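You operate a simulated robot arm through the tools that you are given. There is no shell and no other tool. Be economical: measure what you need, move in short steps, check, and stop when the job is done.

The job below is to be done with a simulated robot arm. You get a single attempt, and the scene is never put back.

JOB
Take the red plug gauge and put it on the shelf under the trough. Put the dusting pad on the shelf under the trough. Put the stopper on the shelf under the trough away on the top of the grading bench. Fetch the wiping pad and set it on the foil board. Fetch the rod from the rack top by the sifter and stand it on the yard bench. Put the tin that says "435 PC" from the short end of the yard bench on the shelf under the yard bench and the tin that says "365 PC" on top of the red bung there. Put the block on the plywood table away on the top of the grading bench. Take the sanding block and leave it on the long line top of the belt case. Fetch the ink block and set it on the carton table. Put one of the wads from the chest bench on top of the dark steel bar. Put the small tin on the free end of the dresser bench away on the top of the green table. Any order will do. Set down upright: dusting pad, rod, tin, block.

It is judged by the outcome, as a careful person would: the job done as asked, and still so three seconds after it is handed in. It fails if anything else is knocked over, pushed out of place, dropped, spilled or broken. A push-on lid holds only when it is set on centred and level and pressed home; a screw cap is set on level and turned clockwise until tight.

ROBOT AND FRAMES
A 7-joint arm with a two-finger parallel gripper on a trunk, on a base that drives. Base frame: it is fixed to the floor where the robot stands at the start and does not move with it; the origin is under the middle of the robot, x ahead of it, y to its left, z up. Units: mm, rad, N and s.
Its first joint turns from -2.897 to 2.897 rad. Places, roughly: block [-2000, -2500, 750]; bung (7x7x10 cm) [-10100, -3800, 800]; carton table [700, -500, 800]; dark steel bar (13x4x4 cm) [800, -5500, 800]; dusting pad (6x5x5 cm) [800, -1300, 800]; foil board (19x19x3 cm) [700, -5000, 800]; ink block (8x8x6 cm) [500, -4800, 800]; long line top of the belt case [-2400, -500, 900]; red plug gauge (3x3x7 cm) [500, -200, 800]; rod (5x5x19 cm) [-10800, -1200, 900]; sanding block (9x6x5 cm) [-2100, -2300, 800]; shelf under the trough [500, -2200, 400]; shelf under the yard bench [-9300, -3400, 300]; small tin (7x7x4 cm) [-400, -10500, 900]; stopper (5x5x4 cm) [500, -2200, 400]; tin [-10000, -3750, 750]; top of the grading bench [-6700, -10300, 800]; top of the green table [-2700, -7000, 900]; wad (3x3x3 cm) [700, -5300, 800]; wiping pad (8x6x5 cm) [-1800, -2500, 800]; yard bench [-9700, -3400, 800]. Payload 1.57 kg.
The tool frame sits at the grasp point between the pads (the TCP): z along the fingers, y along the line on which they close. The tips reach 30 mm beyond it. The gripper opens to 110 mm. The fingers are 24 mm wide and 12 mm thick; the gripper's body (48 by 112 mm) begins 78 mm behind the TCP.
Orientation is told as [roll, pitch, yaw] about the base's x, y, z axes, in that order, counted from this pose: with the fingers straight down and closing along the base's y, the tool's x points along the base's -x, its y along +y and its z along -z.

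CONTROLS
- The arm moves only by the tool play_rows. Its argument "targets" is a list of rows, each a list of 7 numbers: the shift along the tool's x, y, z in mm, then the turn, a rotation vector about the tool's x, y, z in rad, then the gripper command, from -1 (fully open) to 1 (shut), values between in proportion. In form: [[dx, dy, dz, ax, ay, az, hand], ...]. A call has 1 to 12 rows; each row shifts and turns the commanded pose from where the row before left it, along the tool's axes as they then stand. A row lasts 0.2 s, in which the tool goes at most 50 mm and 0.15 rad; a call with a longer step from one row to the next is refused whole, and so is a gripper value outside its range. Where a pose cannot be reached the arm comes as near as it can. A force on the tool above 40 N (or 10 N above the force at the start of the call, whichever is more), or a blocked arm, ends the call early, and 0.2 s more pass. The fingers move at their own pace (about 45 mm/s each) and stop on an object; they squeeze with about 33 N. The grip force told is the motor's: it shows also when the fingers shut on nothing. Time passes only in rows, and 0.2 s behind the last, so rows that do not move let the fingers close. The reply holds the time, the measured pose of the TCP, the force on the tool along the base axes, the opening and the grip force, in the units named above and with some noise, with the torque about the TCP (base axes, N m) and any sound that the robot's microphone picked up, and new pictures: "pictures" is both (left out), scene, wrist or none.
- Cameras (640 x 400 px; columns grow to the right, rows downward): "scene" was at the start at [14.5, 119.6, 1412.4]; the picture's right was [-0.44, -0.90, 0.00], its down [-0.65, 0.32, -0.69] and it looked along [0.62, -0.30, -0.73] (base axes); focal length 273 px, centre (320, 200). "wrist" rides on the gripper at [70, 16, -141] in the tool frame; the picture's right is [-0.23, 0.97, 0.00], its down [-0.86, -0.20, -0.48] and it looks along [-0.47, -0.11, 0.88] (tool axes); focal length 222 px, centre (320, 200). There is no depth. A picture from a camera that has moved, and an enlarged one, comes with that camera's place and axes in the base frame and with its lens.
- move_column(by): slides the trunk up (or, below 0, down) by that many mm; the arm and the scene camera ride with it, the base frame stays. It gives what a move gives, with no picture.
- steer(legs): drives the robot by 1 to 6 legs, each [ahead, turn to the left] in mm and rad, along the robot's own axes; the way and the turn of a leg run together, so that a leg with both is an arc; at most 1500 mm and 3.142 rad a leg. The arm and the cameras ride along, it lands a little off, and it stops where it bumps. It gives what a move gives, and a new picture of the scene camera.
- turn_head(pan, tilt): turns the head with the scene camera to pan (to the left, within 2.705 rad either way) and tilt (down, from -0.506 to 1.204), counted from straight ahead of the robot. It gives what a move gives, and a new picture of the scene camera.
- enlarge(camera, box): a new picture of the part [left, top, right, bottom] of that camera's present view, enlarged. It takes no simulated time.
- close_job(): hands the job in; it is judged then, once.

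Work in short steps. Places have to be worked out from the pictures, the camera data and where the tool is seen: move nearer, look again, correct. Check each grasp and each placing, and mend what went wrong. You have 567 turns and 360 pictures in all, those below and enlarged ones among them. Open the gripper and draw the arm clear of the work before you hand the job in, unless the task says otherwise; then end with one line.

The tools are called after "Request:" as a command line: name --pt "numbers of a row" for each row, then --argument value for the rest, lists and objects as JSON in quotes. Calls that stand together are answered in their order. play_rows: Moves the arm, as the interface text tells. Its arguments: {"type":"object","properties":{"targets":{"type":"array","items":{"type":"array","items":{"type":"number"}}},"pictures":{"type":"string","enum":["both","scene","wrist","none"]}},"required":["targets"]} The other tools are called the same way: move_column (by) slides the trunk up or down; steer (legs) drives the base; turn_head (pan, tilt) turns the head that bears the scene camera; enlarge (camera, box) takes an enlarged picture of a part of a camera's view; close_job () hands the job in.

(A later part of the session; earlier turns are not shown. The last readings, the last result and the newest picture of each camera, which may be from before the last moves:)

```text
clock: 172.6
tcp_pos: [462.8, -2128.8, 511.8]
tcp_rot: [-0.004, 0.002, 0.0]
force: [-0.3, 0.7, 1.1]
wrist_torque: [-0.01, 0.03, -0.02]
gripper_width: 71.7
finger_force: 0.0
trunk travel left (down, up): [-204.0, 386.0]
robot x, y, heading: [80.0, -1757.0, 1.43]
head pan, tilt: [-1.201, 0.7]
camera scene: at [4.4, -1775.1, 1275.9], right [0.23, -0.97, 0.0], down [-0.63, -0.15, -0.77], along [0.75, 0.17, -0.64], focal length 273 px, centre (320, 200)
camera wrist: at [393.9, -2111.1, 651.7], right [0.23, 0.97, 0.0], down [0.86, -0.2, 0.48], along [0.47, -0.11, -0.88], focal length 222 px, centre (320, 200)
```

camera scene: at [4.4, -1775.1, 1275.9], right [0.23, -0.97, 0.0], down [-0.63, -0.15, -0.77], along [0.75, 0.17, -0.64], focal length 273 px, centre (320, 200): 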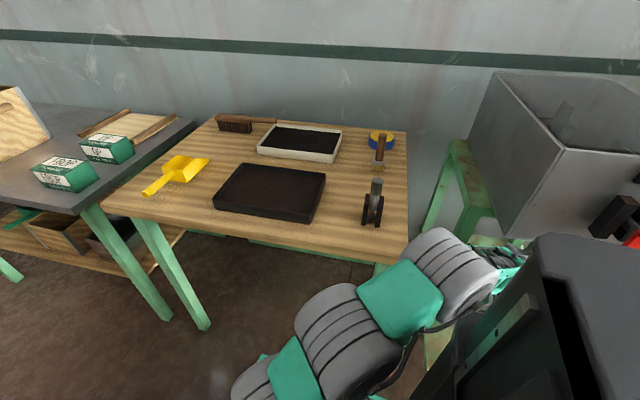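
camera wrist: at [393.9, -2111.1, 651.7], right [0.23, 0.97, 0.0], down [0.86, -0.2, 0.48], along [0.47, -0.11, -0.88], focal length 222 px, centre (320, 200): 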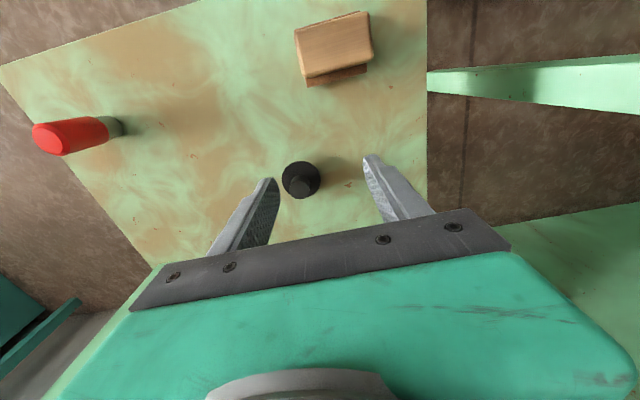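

The stopper is at about [493, -2159]. I move over it and descend.

Request:
play_rows --pt "-30 -30 0 0 0 0 -0.3" --pt "0 0 30 0 0 0 -0.3" --pt "0 0 30 0 0 0 -0.3" --pictures "both"

```text
clock: 173.6
tcp_pos: [514.1, -2137.9, 476.0]
tcp_rot: [-0.016, -0.012, 0.067]
force: [-2.1, 0.8, 0.4]
wrist_torque: [-0.08, -0.03, 0.02]
gripper_width: 71.6
finger_force: 0.1
trunk travel left (down, up): [-204.0, 386.0]
robot x, y, heading: [78.4, -1748.5, 1.478]
head pan, tilt: [-1.201, 0.7]
stopped in row 3: the arm was blocked; the commanded pose is now the measured one
camera scene: at [19.3, -1664.8, 1288.6], right [0.27, -0.96, 0.08], down [-0.63, -0.24, -0.74], along [0.73, 0.15, -0.67], focal length 273 px, centre (320, 200)
camera wrist: at [441.5, -2122.2, 615.1], right [0.16, 0.99, -0.01], down [0.86, -0.13, 0.49], along [0.48, -0.09, -0.87], focal length 222 px, centre (320, 200)
```

scene: 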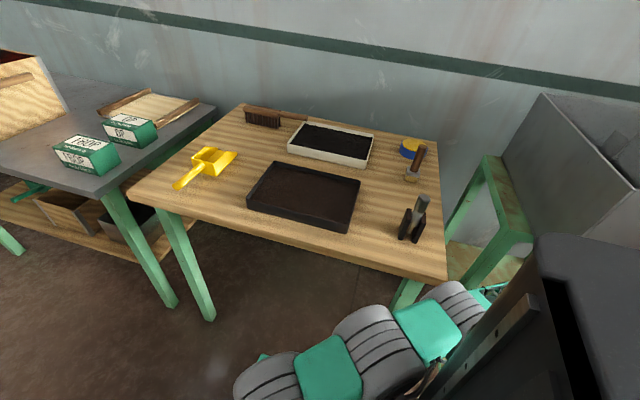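
wrist: 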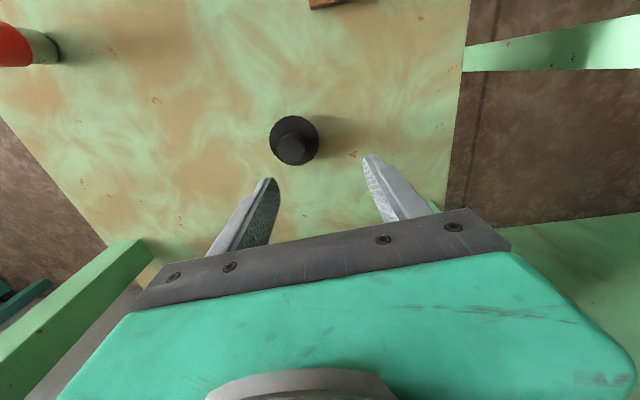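

Contact again: the robot is leaning from the forearm meeting the spout. I retreat at once along the entry path.

Request:
play_rows --pt "32 30 -20 0 0 0 -0.3" --pt "32 30 -20 0 0 0 -0.3" --pt "32 30 -10 0 0 0 -0.3" --pt "32 30 0 0 0 0 -0.3" --pictures "scene"

```text
clock: 173.9
tcp_pos: [534.2, -2127.7, 482.5]
tcp_rot: [0.019, -0.056, 0.159]
force: [0.1, 0.0, 0.0]
wrist_torque: [0.01, 0.05, 0.05]
gripper_width: 71.6
finger_force: 0.1
trunk travel left (down, up): [-204.0, 386.0]
robot x, y, heading: [80.3, -1745.8, 1.499]
head pan, tilt: [-1.201, 0.7]
stopped in row 1: the arm was blocked; the commanded pose is now the measured one
camera scene: at [-1.1, -1690.0, 1284.4], right [0.3, -0.95, 0.07], down [-0.61, -0.24, -0.75], along [0.73, 0.18, -0.65], focal length 273 px, centre (320, 200)
```

scene: 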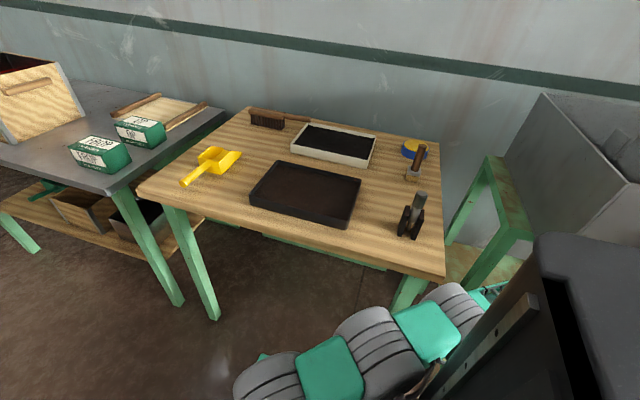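

The arm is at full stretch in this stance. As before, I tilt the fingers inward while retracting in small steps.

Request:
play_rows --pt "20 24 -12 -0.1 0.088 0 -0.3" --pt "20 24 -12 -0.1 0.088 0 -0.3" --pt "20 24 -12 -0.1 0.088 0 -0.3" --pt "20 24 -12 0 0 0 -0.3" --pictures "scene"

```text
clock: 174.2
tcp_pos: [554.2, -2122.1, 502.8]
tcp_rot: [0.037, -0.044, 0.222]
force: [-0.7, -1.2, -0.3]
wrist_torque: [0.03, 0.03, -0.01]
gripper_width: 71.6
finger_force: 0.0
trunk travel left (down, up): [-204.0, 386.0]
robot x, y, heading: [77.7, -1745.4, 1.513]
head pan, tilt: [-1.201, 0.7]
stopped in row 1: the arm was blocked; the commanded pose is now the measured one
camera scene: at [7.5, -1690.7, 1284.9], right [0.3, -0.95, 0.06], down [-0.61, -0.24, -0.75], along [0.73, 0.19, -0.66], focal length 273 px, centre (320, 200)
```

scene: 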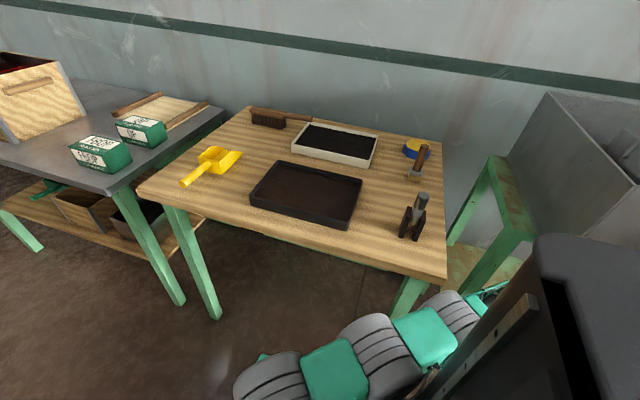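

I look closer at the arm near the trough.

Request:
turn_head --pan -1.5 --tilt 0.85

```text
clock: 175.0
tcp_pos: [554.1, -2122.1, 497.7]
tcp_rot: [0.038, -0.039, 0.217]
force: [0.3, 0.9, 0.4]
wrist_torque: [-0.02, 0.01, -0.01]
gripper_width: 71.4
finger_force: 0.1
trunk travel left (down, up): [-204.0, 386.0]
robot x, y, heading: [83.8, -1749.8, 1.509]
head pan, tilt: [-1.499, 0.85]
camera scene: at [5.3, -1717.5, 1274.5], right [0.01, -1.0, 0.07], down [-0.75, -0.05, -0.66], along [0.66, -0.04, -0.75], focal length 273 px, centre (320, 200)
```

scene: 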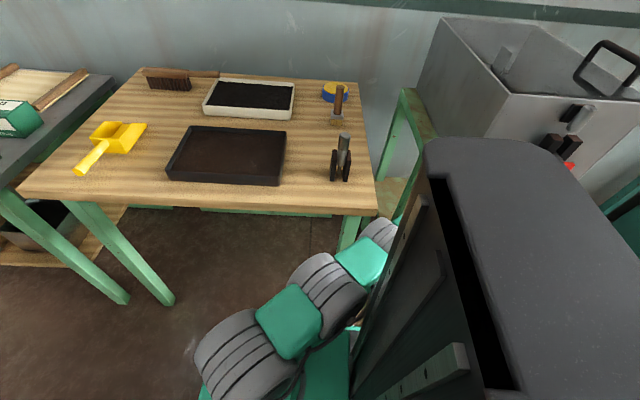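

The arm reaches around behind its own column here: it's mounted ahead of the robot axis, and the column blocks a further swing right. I retract straight toward the shoulder instead, without swinging.

Request:
play_rows --pt "12 38 -6 0 0 0 -0.3" --pt "12 38 -6 0 0 0 -0.3" --pt "12 38 -6 0 0 0 -0.3" --pictures "scene"

```text
clock: 175.3
tcp_pos: [566.8, -2113.9, 479.1]
tcp_rot: [0.065, -0.073, 0.273]
force: [1.0, -2.2, 1.3]
wrist_torque: [0.19, 0.14, 0.06]
gripper_width: 71.3
finger_force: 0.1
trunk travel left (down, up): [-204.0, 386.0]
robot x, y, heading: [81.7, -1748.7, 1.538]
head pan, tilt: [-1.499, 0.85]
stopped in row 1: the arm was blocked; the commanded pose is now the measured one
camera scene: at [-0.6, -1745.3, 1269.2], right [0.03, -1.0, 0.04], down [-0.75, -0.05, -0.66], along [0.66, -0.01, -0.75], focal length 273 px, centre (320, 200)
```

scene: 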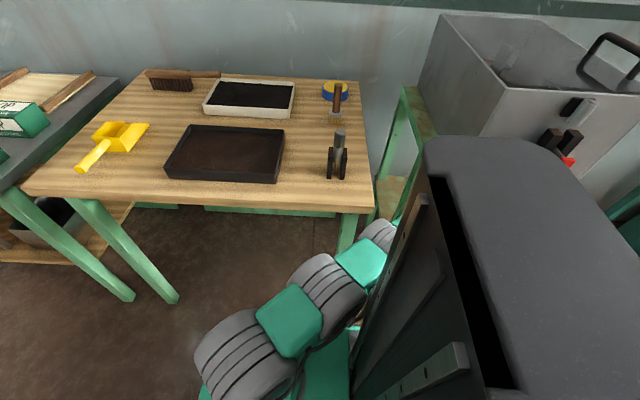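

The elbow is jammed under the corner of the tabletop. I close the gripper, lower the trunk a little, then back the base 100 mm so the elbow clears the table.

Request:
move_column --by -30

Request:
play_rows --pt "0 0 0 0 0 0 1" --pt "0 0 0 0 0 0 1" --pt "0 0 0 0 0 0 1" --pictures "both"

```text
clock: 175.7
tcp_pos: [577.4, -2106.7, 456.7]
tcp_rot: [0.102, -0.082, 0.308]
force: [0.8, -1.2, -0.8]
wrist_torque: [0.06, 0.09, 0.02]
gripper_width: 71.6
finger_force: 0.0
trunk travel left (down, up): [-201.0, 389.0]
robot x, y, heading: [80.6, -1744.6, 1.557]
head pan, tilt: [-1.499, 0.85]
stopped: the arm was blocked; the commanded pose is now the measured one
```

```text
clock: 176.7
tcp_pos: [574.8, -2103.8, 453.1]
tcp_rot: [0.11, -0.067, 0.299]
force: [-14.3, -8.0, 8.7]
wrist_torque: [1.18, -1.26, 0.64]
gripper_width: 0.0
finger_force: 9.3
trunk travel left (down, up): [-201.0, 389.0]
robot x, y, heading: [81.3, -1748.1, 1.564]
head pan, tilt: [-1.499, 0.85]
stopped in row 3: the arm was blocked; the commanded pose is now the measured one
camera scene: at [4.6, -1777.7, 1261.7], right [0.06, -1.0, 0.02], down [-0.75, -0.06, -0.66], along [0.66, 0.03, -0.75], focal length 273 px, centre (320, 200)
camera wrist: at [500.3, -2126.4, 588.7], right [-0.08, 0.99, 0.12], down [0.86, 0.0, 0.51], along [0.5, 0.14, -0.85], focal length 222 px, centre (320, 200)
```

scene: 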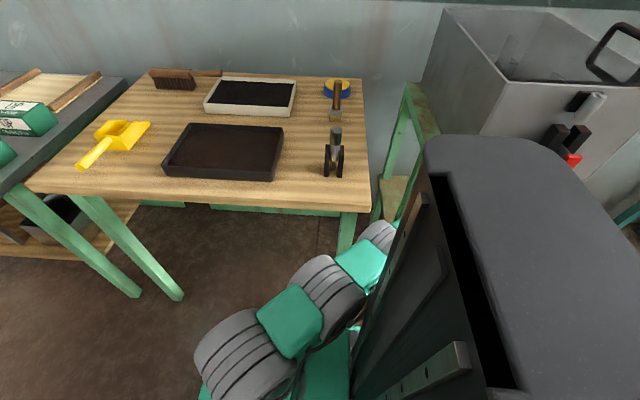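
wrist: 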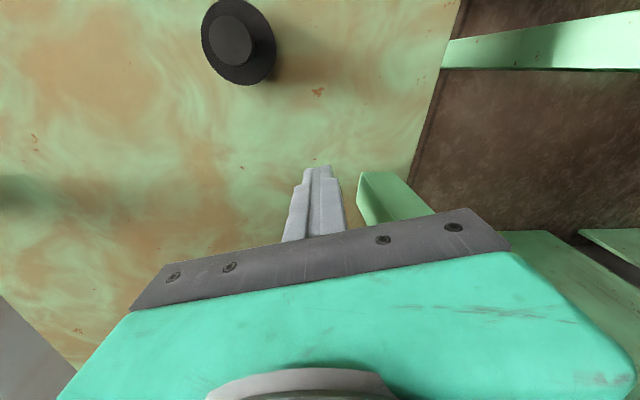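

The lean has gone and the picture confirms the elbow's left end under the table corner. I back the base in a short step.

Request:
steer --legs '[[-60, 0]]'

```text
clock: 177.4
tcp_pos: [576.2, -2102.6, 450.2]
tcp_rot: [0.115, -0.066, 0.316]
force: [-23.4, -19.9, 12.6]
wrist_torque: [2.24, -1.99, 0.94]
gripper_width: 0.1
finger_force: 21.1
trunk travel left (down, up): [-201.0, 389.0]
robot x, y, heading: [80.5, -1751.7, 1.562]
head pan, tilt: [-1.499, 0.85]
stopped in leg 1: the robot was blocked; the commanded pose is now the measured one
camera scene: at [1.0, -1783.0, 1261.0], right [0.06, -1.0, 0.02], down [-0.75, -0.06, -0.66], along [0.66, 0.03, -0.75], focal length 273 px, centre (320, 200)
```

scene: 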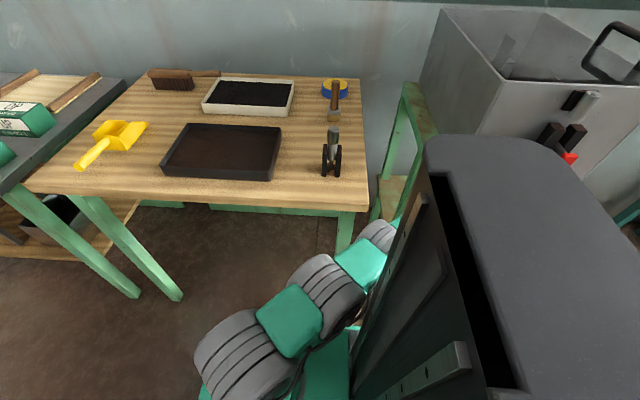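

Blocked toward -y too. I try the trunk down again now that the lean is gone.

Request:
move_column --by -30

Request:
enlarge --camera "scene" --box '[300, 140, 460, 300]'

```text
clock: 177.8
tcp_pos: [576.3, -2102.1, 449.5]
tcp_rot: [0.119, -0.064, 0.328]
force: [-26.7, -8.2, 16.3]
wrist_torque: [1.4, -2.29, 1.15]
gripper_width: 0.0
finger_force: 21.7
trunk travel left (down, up): [-196.0, 394.0]
robot x, y, heading: [80.4, -1748.3, 1.558]
head pan, tilt: [-1.499, 0.85]
stopped: the force on the tool passed its limit (the readings are from after the stop); the commanded pose is now the measured one
```

```text
2.50 times, centred on (380, 220) of scene
camera zoom: at [-0.1, -1784.0, 1254.5], right [0.06, -1.0, 0.02], down [-0.75, -0.05, -0.66], along [0.66, 0.02, -0.75], focal length 682 px, centre (170, 150)
```

zoom: 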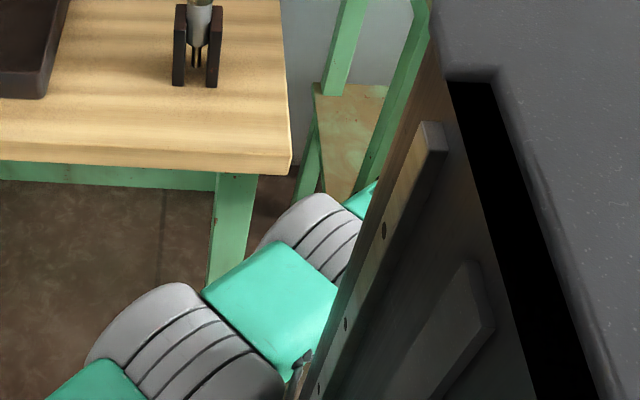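

The gripper is touching the stand's leg. I nudge it away from the leg (-x, -y) gently.

Request:
play_rows --pt "12 -4 -3 0 0 0 1" --pt "12 -4 -3 0 0 0 1" --pt "12 -4 -3 0 0 0 1" --pictures "none"

Request:
play_rows --pt "12 -4 -3 0 0 0 1" --pt "12 -4 -3 0 0 0 1" --pt "12 -4 -3 0 0 0 1" --pictures "none"

```text
clock: 178.8
tcp_pos: [564.7, -2093.9, 435.8]
tcp_rot: [0.145, -0.047, 0.375]
force: [0.8, -1.0, 0.1]
wrist_torque: [0.01, 0.05, 0.0]
gripper_width: 0.1
finger_force: 21.7
trunk travel left (down, up): [-196.0, 394.0]
robot x, y, heading: [84.4, -1748.0, 1.573]
head pan, tilt: [-1.499, 0.85]
stopped in row 3: the arm was blocked; the commanded pose is now the measured one
```

```text
clock: 179.8
tcp_pos: [554.1, -2091.0, 432.8]
tcp_rot: [0.16, -0.041, 0.43]
force: [0.6, -0.6, 0.0]
wrist_torque: [0.04, -0.01, -0.02]
gripper_width: 0.1
finger_force: 21.5
trunk travel left (down, up): [-196.0, 394.0]
robot x, y, heading: [81.7, -1749.4, 1.57]
head pan, tilt: [-1.499, 0.85]
stopped in row 3: the arm was blocked; the commanded pose is now the measured one
```

It is sliding back freely in -x. I continue with more lift.

Request:
play_rows --pt "10 9 -10 0 0 0 1" --pt "10 9 -10 0 0 0 1" --pt "10 9 -10 0 0 0 1" --pictures "none"

Request:
play_rows --pt "10 9 -10 0 0 0 1" --pt "10 9 -10 0 0 0 1" --pt "10 9 -10 0 0 0 1" --pictures "both"

```text
clock: 180.6
tcp_pos: [524.0, -2088.2, 457.0]
tcp_rot: [0.171, -0.036, 0.434]
force: [-0.5, -0.8, 0.4]
wrist_torque: [-0.01, -0.01, -0.01]
gripper_width: 0.1
finger_force: 21.5
trunk travel left (down, up): [-196.0, 394.0]
robot x, y, heading: [80.9, -1750.9, 1.575]
head pan, tilt: [-1.499, 0.85]
```

```text
clock: 181.6
tcp_pos: [493.8, -2064.9, 478.3]
tcp_rot: [0.19, -0.032, 0.46]
force: [-0.5, 0.1, 1.3]
wrist_torque: [0.01, -0.01, 0.04]
gripper_width: 0.2
finger_force: 21.2
trunk travel left (down, up): [-196.0, 394.0]
robot x, y, heading: [78.4, -1751.4, 1.573]
head pan, tilt: [-1.499, 0.85]
stopped in row 3: the arm was blocked; the commanded pose is now the measured one
camera scene: at [24.3, -1796.0, 1257.6], right [0.07, -1.0, 0.01], down [-0.76, -0.06, -0.65], along [0.65, 0.04, -0.76], focal length 273 px, centre (320, 200)
camera wrist: at [433.3, -2106.7, 618.2], right [-0.23, 0.95, 0.19], down [0.88, 0.12, 0.46], along [0.41, 0.27, -0.87], focal length 222 px, centre (320, 200)
```

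scene: 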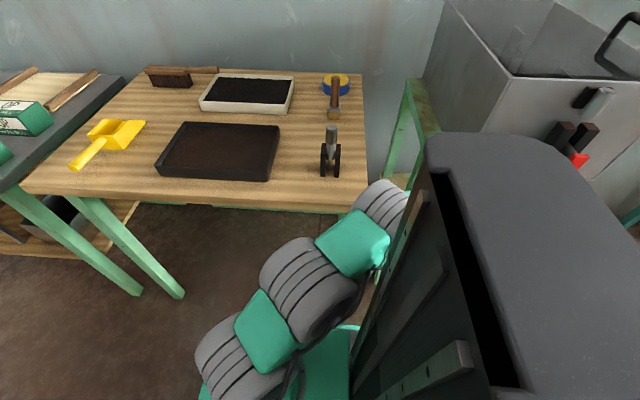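
wrist: 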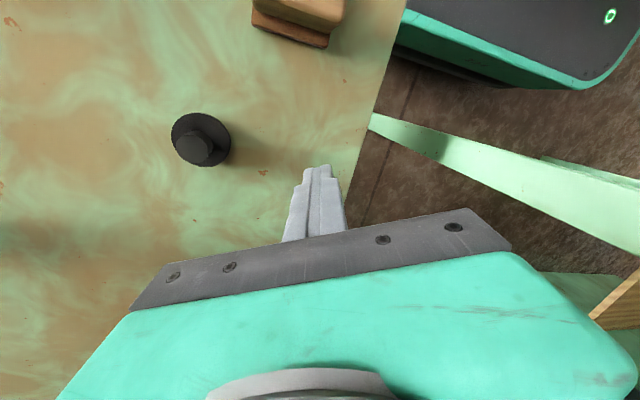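

Retraction is working and the elbow is rising. I continue toward the shoulder.

Request:
play_rows --pt "6 12 -9 0 0 0 1" --pt "6 12 -9 0 0 0 1" --pt "6 12 -9 0 0 0 1" --pt "6 12 -9 0 0 0 1" --pictures "none"

Request:
play_rows --pt "6 12 -9 0 0 0 1" --pt "6 12 -9 0 0 0 1" --pt "6 12 -9 0 0 0 1" --pt "6 12 -9 0 0 0 1" --pictures "scene"

```text
clock: 182.8
tcp_pos: [456.6, -2025.9, 506.9]
tcp_rot: [0.226, -0.021, 0.485]
force: [0.3, 0.1, -0.5]
wrist_torque: [0.02, -0.02, 0.02]
gripper_width: 0.0
finger_force: 21.3
trunk travel left (down, up): [-196.0, 394.0]
robot x, y, heading: [80.2, -1749.7, 1.569]
head pan, tilt: [-1.499, 0.85]
stopped in row 4: the arm was blocked; the commanded pose is now the measured one
```

```text
clock: 184.0
tcp_pos: [419.9, -1989.2, 544.8]
tcp_rot: [0.24, -0.021, 0.512]
force: [0.6, -0.4, 0.2]
wrist_torque: [0.03, -0.05, 0.04]
gripper_width: 0.0
finger_force: 21.4
trunk travel left (down, up): [-196.0, 394.0]
robot x, y, heading: [76.8, -1746.5, 1.569]
head pan, tilt: [-1.499, 0.85]
stopped in row 4: the arm was blocked; the commanded pose is now the measured one
camera scene: at [24.7, -1798.0, 1257.6], right [0.07, -1.0, 0.0], down [-0.76, -0.06, -0.65], along [0.65, 0.04, -0.76], focal length 273 px, centre (320, 200)
```

scene: 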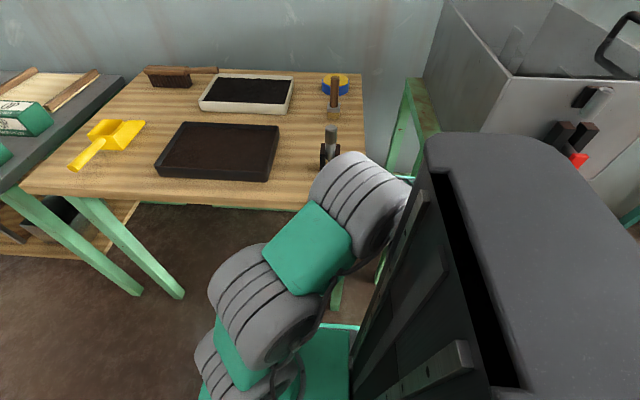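

Good. I continue retracting upward.

Request:
play_rows --pt "8 6 -14 0 0 0 1" --pt "8 6 -14 0 0 0 1" --pt "8 6 -14 0 0 0 1" --pt "8 6 -14 0 0 0 1" --pictures "none"

Request:
play_rows --pt "8 6 -20 0 0 0 1" --pt "8 6 -20 0 0 0 1" --pt "8 6 -20 0 0 0 1" --pt "8 6 -20 0 0 0 1" --pictures "scene"

```text
clock: 185.2
tcp_pos: [399.4, -1969.8, 591.0]
tcp_rot: [0.276, -0.014, 0.577]
force: [-0.4, -0.4, 0.1]
wrist_torque: [0.0, -0.02, -0.02]
gripper_width: 0.0
finger_force: 21.6
trunk travel left (down, up): [-196.0, 394.0]
robot x, y, heading: [78.3, -1751.0, 1.565]
head pan, tilt: [-1.499, 0.85]
stopped in row 4: the arm was blocked; the commanded pose is now the measured one
```

```text
clock: 186.4
tcp_pos: [375.9, -1975.4, 668.8]
tcp_rot: [0.296, -0.02, 0.607]
force: [0.4, 0.9, 1.1]
wrist_torque: [0.0, 0.0, -0.01]
gripper_width: 0.2
finger_force: 21.6
trunk travel left (down, up): [-196.0, 394.0]
robot x, y, heading: [82.2, -1748.9, 1.573]
head pan, tilt: [-1.499, 0.85]
stopped in row 4: the arm was blocked; the commanded pose is now the measured one
camera scene: at [17.7, -1801.0, 1257.8], right [0.07, -1.0, 0.0], down [-0.76, -0.06, -0.65], along [0.65, 0.05, -0.76], focal length 273 px, centre (320, 200)
```

scene: 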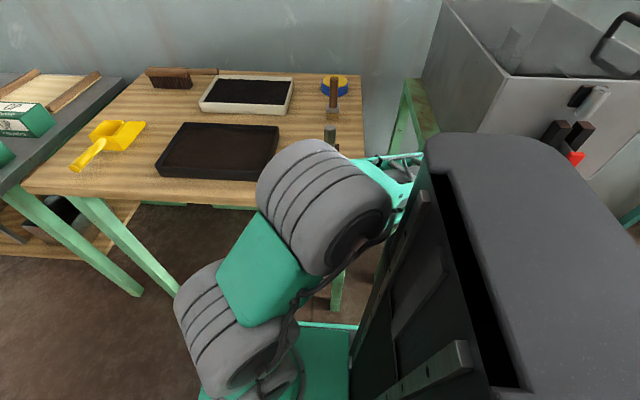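

Now raise the trunk so that the arm is clear above everything.

Request:
move_column --by 250

Request:
play_rows --pt "0 30 0 0.1 0 0 1" --pt "0 30 0 0.1 0 0 1" --pt "0 30 0 0.1 0 0 1" --pictures "scene"

```text
clock: 189.0
tcp_pos: [369.2, -1979.1, 920.2]
tcp_rot: [0.287, -0.028, 0.604]
force: [0.4, 0.1, 0.6]
wrist_torque: [-0.05, -0.03, -0.04]
gripper_width: 0.0
finger_force: 21.3
trunk travel left (down, up): [-446.0, 144.0]
robot x, y, heading: [83.5, -1748.5, 1.573]
head pan, tilt: [-1.499, 0.85]
```

```text
clock: 189.8
tcp_pos: [316.2, -1903.7, 939.4]
tcp_rot: [-0.011, -0.028, 0.603]
force: [0.4, -0.2, 0.1]
wrist_torque: [0.0, 0.03, -0.03]
gripper_width: 0.1
finger_force: 21.3
trunk travel left (down, up): [-446.0, 144.0]
robot x, y, heading: [80.5, -1749.7, 1.571]
head pan, tilt: [-1.499, 0.85]
camera scene: at [6.7, -1804.3, 1505.1], right [0.07, -1.0, 0.0], down [-0.75, -0.05, -0.66], along [0.66, 0.05, -0.75], focal length 273 px, centre (320, 200)
```

scene: 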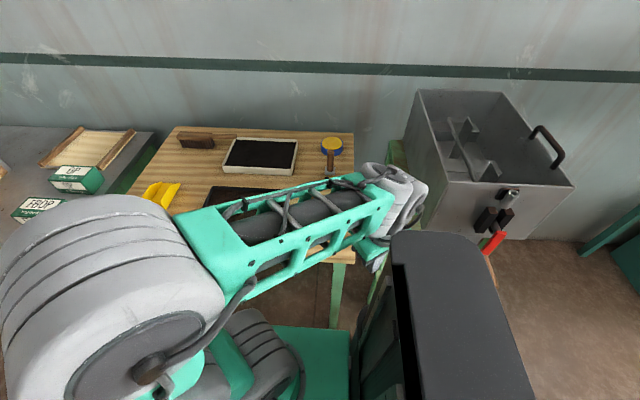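

Free and upright. New plan: stand with the robot facing the stopper diagonally (heading about -0.6) so the arm works in front of its column, and grasp with a tilted tool. I back up and turn.

Request:
steer --legs '[[-65, 0], [0, -2.17], [-60, 0]]'

```text
clock: 194.2
tcp_pos: [-45.8, -2059.7, 940.3]
tcp_rot: [-0.013, -0.029, -0.871]
force: [-0.3, 0.1, 0.5]
wrist_torque: [-0.01, -0.01, -0.02]
gripper_width: 0.0
finger_force: 21.8
trunk travel left (down, up): [-446.0, 144.0]
robot x, y, heading: [86.8, -1810.3, 0.132]
head pan, tilt: [-1.499, 0.85]
stopped in leg 2: the robot was blocked; the commanded pose is now the measured one
camera scene: at [24.4, -1737.6, 1505.2], right [-0.98, -0.2, 0.0], down [-0.15, 0.74, -0.66], along [0.13, -0.65, -0.75], focal length 273 px, centre (320, 200)
```

scene: 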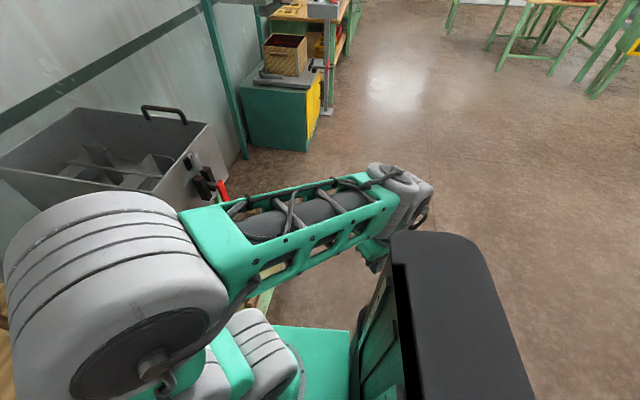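

Something stopped the turn at heading 0.13. I back away from the tables to get room, then finish turning.

Request:
steer --legs '[[-200, 0], [0, -0.35]]'

```text
clock: 196.9
tcp_pos: [-317.7, -2025.9, 939.6]
tcp_rot: [-0.013, -0.03, -1.214]
force: [-0.5, -0.2, -0.2]
wrist_torque: [0.01, -0.02, -0.02]
gripper_width: 0.1
finger_force: 21.2
trunk travel left (down, up): [-446.0, 144.0]
robot x, y, heading: [-107.7, -1831.5, -0.214]
head pan, tilt: [-1.499, 0.85]
camera scene: at [-143.5, -1745.8, 1505.1], right [-0.99, 0.14, 0.0], down [0.11, 0.74, -0.66], along [-0.09, -0.65, -0.75], focal length 273 px, centre (320, 200)
```

scene: 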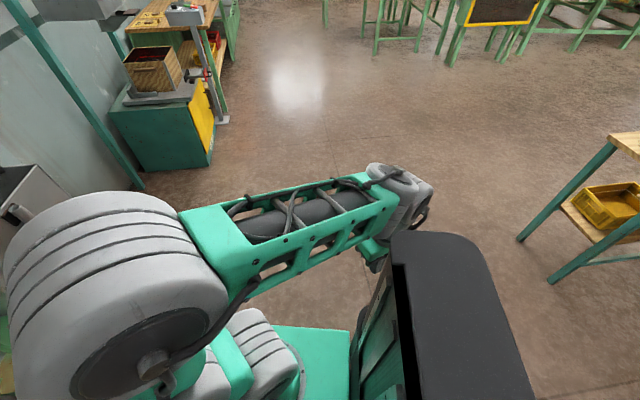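

Room enough here. I swing the arm round to the robot's front in two calls.

Request:
play_rows --pt "-46.7 6.1 0 0 0 -0.058 1" --pt "-46.2 9 0 0 0 -0.058 1" --pt "-45.6 11.9 0 0 0 -0.058 1" --pt "-44.7 14.7 0 0 0 -0.058 1" --pt "-43.8 17.4 0 0 0 -0.058 1" --pt "-42.6 20.1 0 0 0 -0.058 1" --pt "-41.2 22.7 0 0 0 -0.058 1" --pt "-39.8 25.2 0 0 0 -0.058 1" --pt "-38.1 27.6 0 0 0 -0.058 1" --pt "-36.4 29.9 0 0 0 -0.058 1" --pt "-34.4 32.1 0 0 0 -0.058 1" --pt "-32.4 34.2 0 0 0 -0.058 1" --pictures "none"

```text
clock: 199.5
tcp_pos: [155.2, -2238.0, 944.5]
tcp_rot: [-0.028, -0.014, -0.519]
force: [0.6, -0.4, 0.1]
wrist_torque: [0.01, -0.01, -0.04]
gripper_width: 0.1
finger_force: 21.3
trunk travel left (down, up): [-446.0, 144.0]
robot x, y, heading: [-110.6, -1831.9, -0.215]
head pan, tilt: [-1.499, 0.85]
```

Two-thirds round. A few more rows to bring it to the robot's front-right.

Request:
play_rows --pt "-20 36 0 0 0 -0.058 1" --pt "-20 38 0 0 0 -0.058 1" --pt "-18 39 0 0 0 -0.058 1" --pt "-16 41 0 0 0 -0.058 1" --pictures "none"

Request:
turn_head --pan -0.3 --tilt 0.8

```text
clock: 200.5
tcp_pos: [286.3, -2128.3, 942.4]
tcp_rot: [-0.029, -0.006, -0.289]
force: [-0.5, 0.0, -0.2]
wrist_torque: [-0.01, 0.0, 0.03]
gripper_width: 0.1
finger_force: 21.2
trunk travel left (down, up): [-446.0, 144.0]
robot x, y, heading: [-108.3, -1830.0, -0.215]
head pan, tilt: [-1.499, 0.85]
```

```text
clock: 201.9
tcp_pos: [286.6, -2129.0, 941.7]
tcp_rot: [-0.03, -0.008, -0.287]
force: [0.1, -0.3, -0.3]
wrist_torque: [-0.01, 0.02, 0.0]
gripper_width: 0.2
finger_force: 21.3
trunk travel left (down, up): [-446.0, 144.0]
robot x, y, heading: [-106.4, -1832.7, -0.215]
head pan, tilt: [-0.3, 0.799]
camera scene: at [-62.1, -1708.2, 1509.2], right [-0.49, -0.87, 0.0], down [-0.62, 0.35, -0.7], along [0.61, -0.34, -0.72], focal length 273 px, centre (320, 200)
```

scene: 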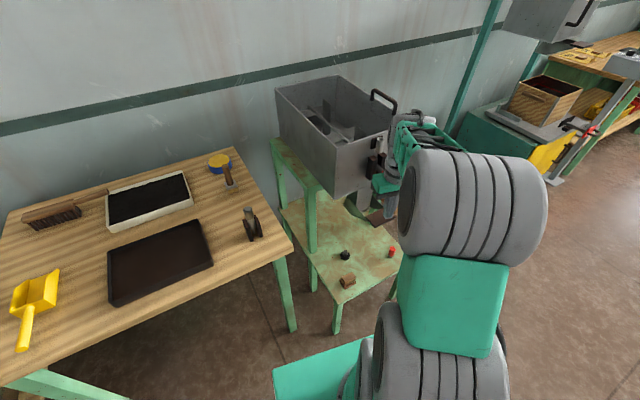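

The arm is in front again. I raise the trunk for clearance over the table items and move to the diagonal stance.

Request:
move_column --by 120

Request:
steer --legs '[[0, 0.53], [130, 0], [0, -0.92]]'

```text
clock: 203.4
tcp_pos: [286.8, -2127.2, 1062.3]
tcp_rot: [-0.03, -0.006, -0.288]
force: [-0.1, 0.2, 0.9]
wrist_torque: [0.01, 0.02, 0.01]
gripper_width: 0.0
finger_force: 21.3
trunk travel left (down, up): [-566.0, 24.0]
robot x, y, heading: [-110.8, -1832.3, -0.217]
head pan, tilt: [-0.3, 0.799]
```

```text
clock: 208.6
tcp_pos: [274.9, -2210.1, 1061.3]
tcp_rot: [-0.028, -0.008, -0.658]
force: [-0.2, -0.7, -0.3]
wrist_torque: [0.05, 0.03, 0.03]
gripper_width: 0.0
finger_force: 22.0
trunk travel left (down, up): [-566.0, 24.0]
robot x, y, heading: [14.0, -1788.2, -0.583]
head pan, tilt: [-0.3, 0.799]
camera scene: at [102.3, -1691.1, 1629.2], right [-0.77, -0.63, 0.0], down [-0.45, 0.55, -0.7], along [0.44, -0.54, -0.72], focal length 273 px, centre (320, 200)
```

scene: 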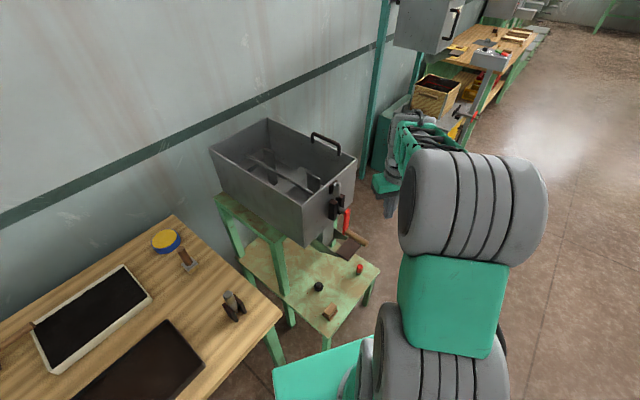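

Good stance: everything is in view and upright. I bring the tool in line with the stopper and tilt it outward 0.5 rad.

Request:
play_rows --pt "17 40 0 0 0 0 0" --pt "17 40 0 0 0 0 0" --pt "17 40 0 0 0 0 0" --pt "17 40 0 0 0 0 0" --pt "17 40 0 0 0 0 0" --pt "0 0 0 0 -0.125 0 0" --pt "0 0 0 0 -0.125 0 0" --pt "0 0 0 0 -0.125 0 0" --pt "0 0 0 0 -0.125 0 0" --pictures "none"

Request:
move_column --by -390

Request:
turn_head --pan -0.15 --tilt 0.8

```text
clock: 210.6
tcp_pos: [329.8, -1999.1, 1057.1]
tcp_rot: [-0.036, -0.509, -0.639]
force: [-0.1, -0.7, 0.3]
wrist_torque: [0.0, -0.01, -0.01]
gripper_width: 54.8
finger_force: 0.1
trunk travel left (down, up): [-566.0, 24.0]
robot x, y, heading: [16.9, -1794.9, -0.584]
head pan, tilt: [-0.3, 0.799]
```

```text
clock: 214.3
tcp_pos: [322.2, -1995.0, 647.2]
tcp_rot: [-0.045, -0.461, -0.637]
force: [0.5, -0.5, -0.6]
wrist_torque: [0.02, 0.0, -0.01]
gripper_width: 55.1
finger_force: 0.1
trunk travel left (down, up): [-176.0, 414.0]
robot x, y, heading: [11.8, -1791.1, -0.581]
head pan, tilt: [-0.3, 0.799]
```

```text
clock: 215.0
tcp_pos: [322.8, -1995.5, 647.4]
tcp_rot: [-0.046, -0.46, -0.637]
force: [0.4, 0.5, 0.1]
wrist_torque: [0.0, -0.02, 0.0]
gripper_width: 55.0
finger_force: 0.1
trunk travel left (down, up): [-176.0, 414.0]
robot x, y, heading: [15.3, -1789.9, -0.59]
head pan, tilt: [-0.15, 0.799]
camera scene: at [111.2, -1682.6, 1238.5], right [-0.67, -0.74, 0.0], down [-0.53, 0.48, -0.7], along [0.52, -0.47, -0.72], focal length 273 px, centre (320, 200)
```

scene: 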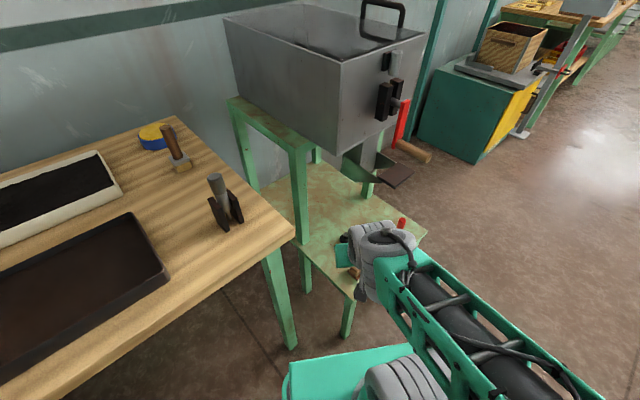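

The stance is clear, with the elbow well back. I slide down along the tool axis, then look.

Request:
play_rows --pt "-2 -1 42 0 0 0 -0.2" --pt "-2 -1 42 0 0 0 -0.2" --pt "-2 -1 42 0 0 0 -0.2" --pt "-2 0 38 0 0 0 -0.2" --pictures "both"

```text
clock: 216.0
tcp_pos: [393.2, -2058.8, 527.5]
tcp_rot: [-0.035, -0.511, -0.64]
force: [0.2, 0.5, -0.1]
wrist_torque: [0.01, 0.0, 0.01]
gripper_width: 65.9
finger_force: 0.1
trunk travel left (down, up): [-176.0, 414.0]
robot x, y, heading: [14.3, -1791.1, -0.585]
head pan, tilt: [-0.15, 0.799]
camera scene: at [110.8, -1682.3, 1239.2], right [-0.67, -0.74, 0.0], down [-0.53, 0.48, -0.7], along [0.52, -0.47, -0.72], focal length 273 px, centre (320, 200)
camera wrist: at [302.0, -1964.5, 615.6], right [0.75, 0.65, 0.08], down [0.3, -0.45, 0.84], along [0.58, -0.61, -0.54], focal length 222 px, centre (320, 200)
```

scene: 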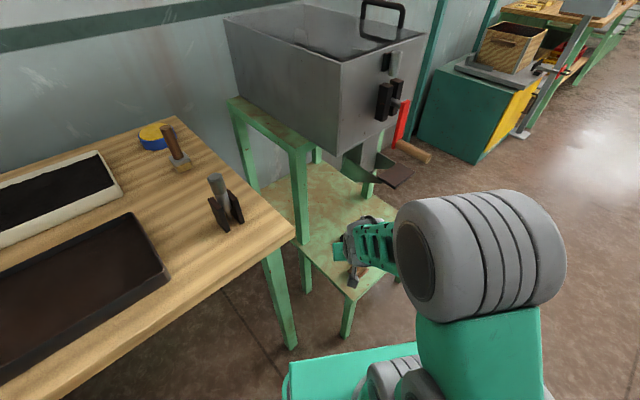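
wrist: 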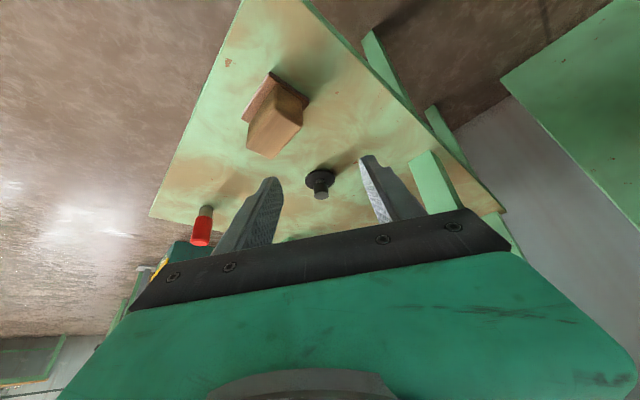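

The stopper lies straight ahead between the fingers, with the elbow clear at the right. I advance over it.

Request:
play_rows --pt "-28 -5 31 0 0 0 -0.3" --pt "-28 -5 31 0 0 0 -0.3" --pt "-28 -5 31 0 0 0 -0.3" --pictures "both"

```text
clock: 216.8
tcp_pos: [478.7, -2144.0, 485.0]
tcp_rot: [-0.033, -0.507, -0.641]
force: [-1.1, 0.0, 0.4]
wrist_torque: [-0.03, 0.05, -0.03]
gripper_width: 71.6
finger_force: 0.0
trunk travel left (down, up): [-176.0, 414.0]
robot x, y, heading: [15.9, -1792.5, -0.581]
head pan, tilt: [-0.15, 0.799]
camera scene: at [110.9, -1682.4, 1239.2], right [-0.67, -0.74, 0.0], down [-0.53, 0.48, -0.7], along [0.52, -0.47, -0.72], focal length 273 px, centre (320, 200)
camera wrist: at [387.6, -2049.3, 573.8], right [0.75, 0.65, 0.08], down [0.3, -0.45, 0.84], along [0.58, -0.61, -0.54], focal length 222 px, centre (320, 200)
```

scene: 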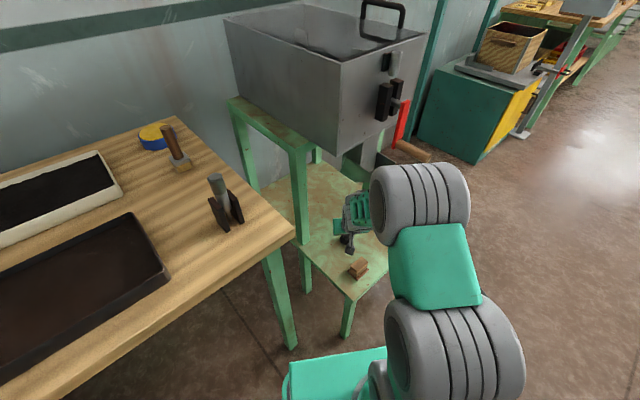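
wrist: 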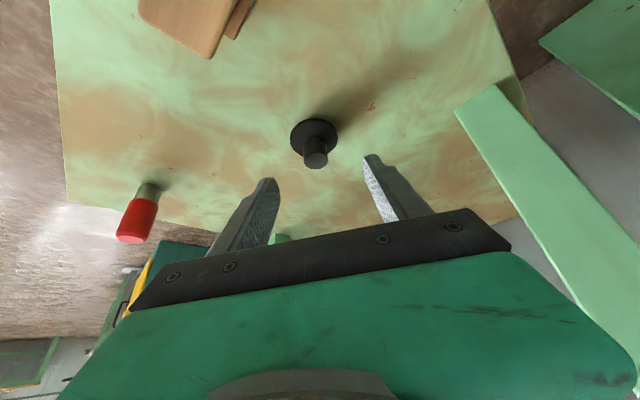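

Stopper base at about [488, -2153]. I lower straight down to z≈437.

Request:
play_rows --pt "11 1 21 0 0 0 -0.3" --pt "9 1 18 0 0 0 -0.3" --pictures "wrist"

```text
clock: 217.4
tcp_pos: [479.6, -2143.6, 442.3]
tcp_rot: [-0.034, -0.508, -0.64]
force: [-0.3, -0.3, 0.2]
wrist_torque: [0.0, -0.01, -0.03]
gripper_width: 71.7
finger_force: 0.0
trunk travel left (down, up): [-176.0, 414.0]
robot x, y, heading: [12.3, -1788.6, -0.581]
head pan, tilt: [-0.15, 0.799]
camera wrist: at [388.9, -2049.0, 531.2], right [0.75, 0.65, 0.08], down [0.3, -0.45, 0.84], along [0.58, -0.61, -0.54], focal length 222 px, centre (320, 200)
```

wrist: 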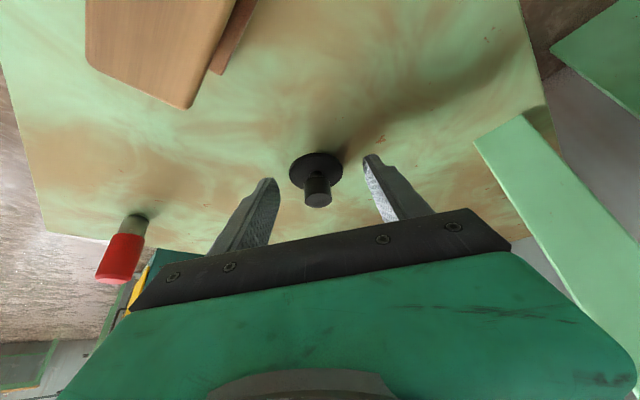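

The fingers straddle the stem just above its flange. I close.

Request:
play_rows --pt "0 0 0 0 0 0 1" --pt "0 0 0 0 0 0 1" --pt "0 0 0 0 0 0 1" --pt "0 0 0 0 0 0 1" --pictures "wrist"

```text
clock: 218.4
tcp_pos: [480.8, -2144.5, 444.8]
tcp_rot: [-0.034, -0.511, -0.64]
force: [0.7, 0.3, 8.0]
wrist_torque: [0.0, -0.17, 0.03]
gripper_width: 20.4
finger_force: 21.7
trunk travel left (down, up): [-176.0, 414.0]
robot x, y, heading: [13.4, -1785.4, -0.586]
head pan, tilt: [-0.15, 0.799]
camera wrist: at [389.4, -2049.1, 532.1], right [0.75, 0.65, 0.08], down [0.3, -0.45, 0.84], along [0.59, -0.61, -0.53], focal length 222 px, centre (320, 200)
```

wrist: 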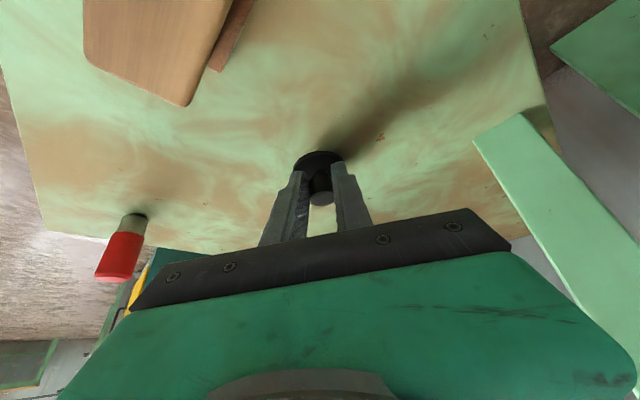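

Gripped on the stem (20 mm). I lift, then withdraw along the entry path.

Request:
play_rows --pt "-10 -1 -18 0 0 0 1" --pt "-12 -1 -22 0 0 0 1" --pt "26 5 -33 0 0 0 1" --pt "26 5 -33 0 0 0 1" --pt "26 5 -33 0 0 0 1" --pictures "both"

```text
clock: 219.6
tcp_pos: [397.2, -2057.9, 535.8]
tcp_rot: [-0.036, -0.506, -0.641]
force: [-0.5, -0.4, -1.0]
wrist_torque: [-0.03, 0.0, 0.0]
gripper_width: 20.1
finger_force: 33.0
trunk travel left (down, up): [-176.0, 414.0]
robot x, y, heading: [15.7, -1793.7, -0.586]
head pan, tilt: [-0.15, 0.799]
camera scene: at [111.7, -1683.0, 1239.1], right [-0.67, -0.74, 0.0], down [-0.53, 0.48, -0.7], along [0.52, -0.47, -0.72], focal length 273 px, centre (320, 200)
camera wrist: at [305.7, -1962.0, 623.9], right [0.75, 0.65, 0.08], down [0.3, -0.45, 0.84], along [0.58, -0.61, -0.54], focal length 222 px, centre (320, 200)
```

scene: 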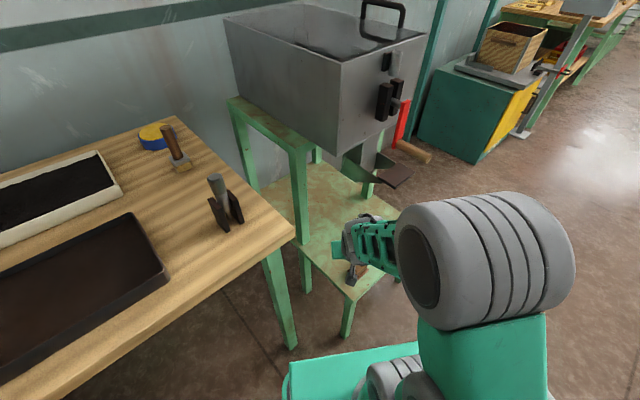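
wrist: 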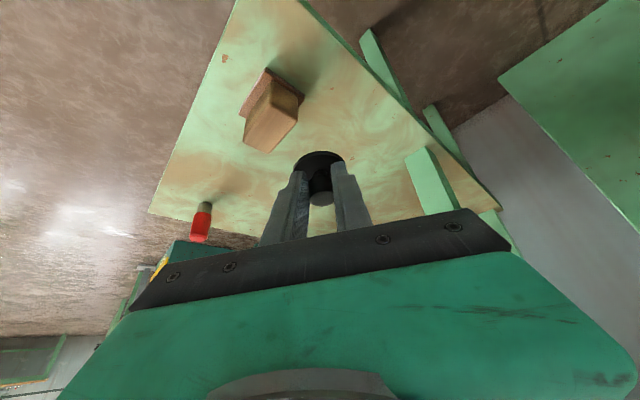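

The stopper is out. I withdraw further along the tool axis, then raise the trunk.

Request:
play_rows --pt "5 0 -42 0 0 0 1" --pt "5 0 -42 0 0 0 1" --pt "5 0 -42 0 0 0 1" --pictures "none"

Request:
move_column --by 330

```text
clock: 220.4
tcp_pos: [340.1, -2010.3, 637.0]
tcp_rot: [-0.036, -0.506, -0.642]
force: [-0.2, 0.2, -0.1]
wrist_torque: [0.02, 0.01, 0.0]
gripper_width: 20.3
finger_force: 32.9
trunk travel left (down, up): [-176.0, 414.0]
robot x, y, heading: [13.6, -1786.0, -0.585]
head pan, tilt: [-0.15, 0.799]
```

```text
clock: 223.7
tcp_pos: [339.9, -2012.0, 969.0]
tcp_rot: [-0.035, -0.506, -0.64]
force: [-0.3, -0.2, 0.7]
wrist_torque: [0.03, 0.01, 0.02]
gripper_width: 20.3
finger_force: 33.4
trunk travel left (down, up): [-506.0, 84.0]
robot x, y, heading: [11.8, -1788.7, -0.585]
head pan, tilt: [-0.15, 0.799]
```

The stopper is held and high. I back out, then head south down the aisle toward the grading bench, looking ahead.

Request:
steer --legs '[[-350, 0], [0, -0.985]]'

Request:
turn_head --pan 0 --tilt 0.25

```text
clock: 228.4
tcp_pos: [-270.3, -1993.3, 968.5]
tcp_rot: [-0.035, -0.508, -1.604]
force: [-0.5, 0.0, -0.3]
wrist_torque: [0.0, 0.0, -0.02]
gripper_width: 20.6
finger_force: 33.6
trunk travel left (down, up): [-506.0, 84.0]
robot x, y, heading: [-274.4, -1601.3, -1.547]
head pan, tilt: [-0.15, 0.799]
camera scene: at [-130.5, -1615.8, 1569.2], right [-0.99, 0.13, 0.0], down [0.09, 0.71, -0.7], along [-0.09, -0.69, -0.72], focal length 273 px, centre (320, 200)
```

scene: 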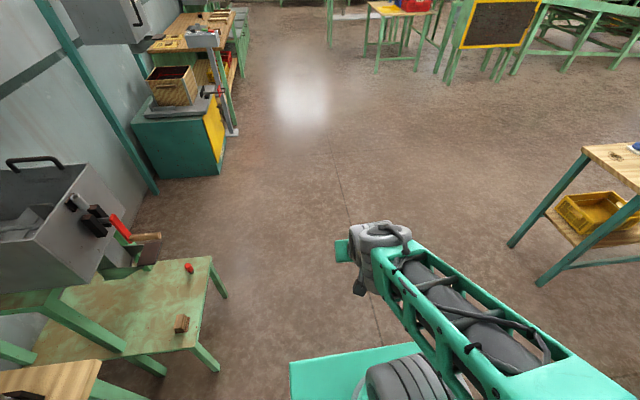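

```text
clock: 229.3
tcp_pos: [-270.1, -1993.7, 968.8]
tcp_rot: [-0.035, -0.509, -1.603]
force: [0.5, 0.0, 0.1]
wrist_torque: [-0.02, -0.01, 0.01]
gripper_width: 20.1
finger_force: 32.7
trunk travel left (down, up): [-506.0, 84.0]
robot x, y, heading: [-271.2, -1600.8, -1.546]
head pan, tilt: [0.0, 0.25]
camera scene: at [-118.1, -1629.1, 1618.2], right [-1.0, -0.02, 0.0], down [-0.01, 0.25, -0.97], along [0.02, -0.97, -0.25], focal length 273 px, centre (320, 200)
```

scene: 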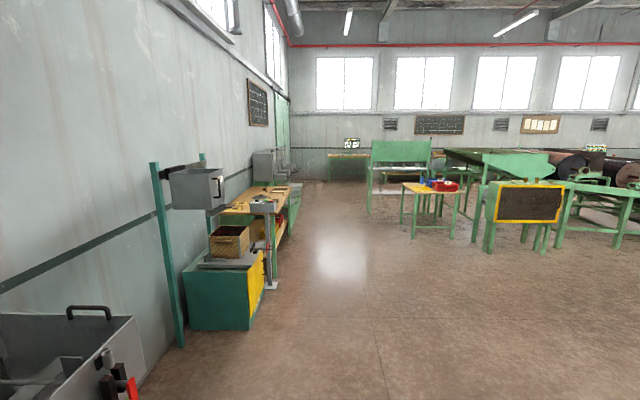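

The aisle along x≈-300 is open. I drive south.

Request:
steer --legs '[[1500, -0.02], [1500, 0], [1300, 0]]'

Request:
turn_head --pan -0.7 --tilt 0.2

```text
clock: 249.9
tcp_pos: [-253.9, -6280.6, 968.7]
tcp_rot: [-0.035, -0.507, -1.634]
force: [0.5, 0.4, -0.1]
wrist_torque: [0.03, 0.0, -0.02]
gripper_width: 20.3
finger_force: 32.8
trunk travel left (down, up): [-506.0, 84.0]
robot x, y, heading: [-245.1, -5887.5, -1.578]
head pan, tilt: [0.0, 0.25]
camera scene: at [-91.0, -5921.1, 1618.2], right [-1.0, 0.0, 0.0], down [0.0, 0.25, -0.97], along [0.0, -0.97, -0.25], focal length 273 px, centre (320, 200)
```

scene: 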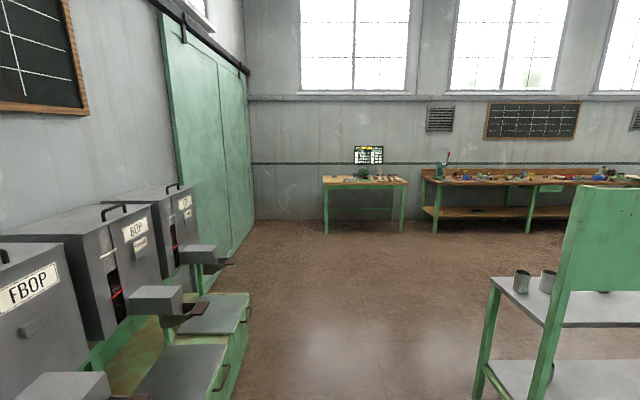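

```text
clock: 250.9
tcp_pos: [-252.7, -6281.2, 968.1]
tcp_rot: [-0.037, -0.508, -1.631]
force: [0.5, -0.7, -0.8]
wrist_torque: [0.04, -0.01, -0.03]
gripper_width: 20.2
finger_force: 32.8
trunk travel left (down, up): [-506.0, 84.0]
robot x, y, heading: [-248.3, -5889.2, -1.575]
head pan, tilt: [-0.7, 0.201]
camera scene: at [-150.9, -5898.7, 1622.8], right [-0.76, 0.65, 0.0], down [0.13, 0.15, -0.98], along [-0.63, -0.75, -0.2], focal length 273 px, centre (320, 200)
```

scene: 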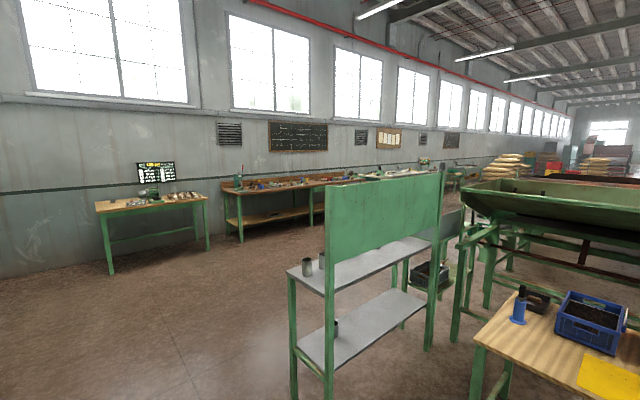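

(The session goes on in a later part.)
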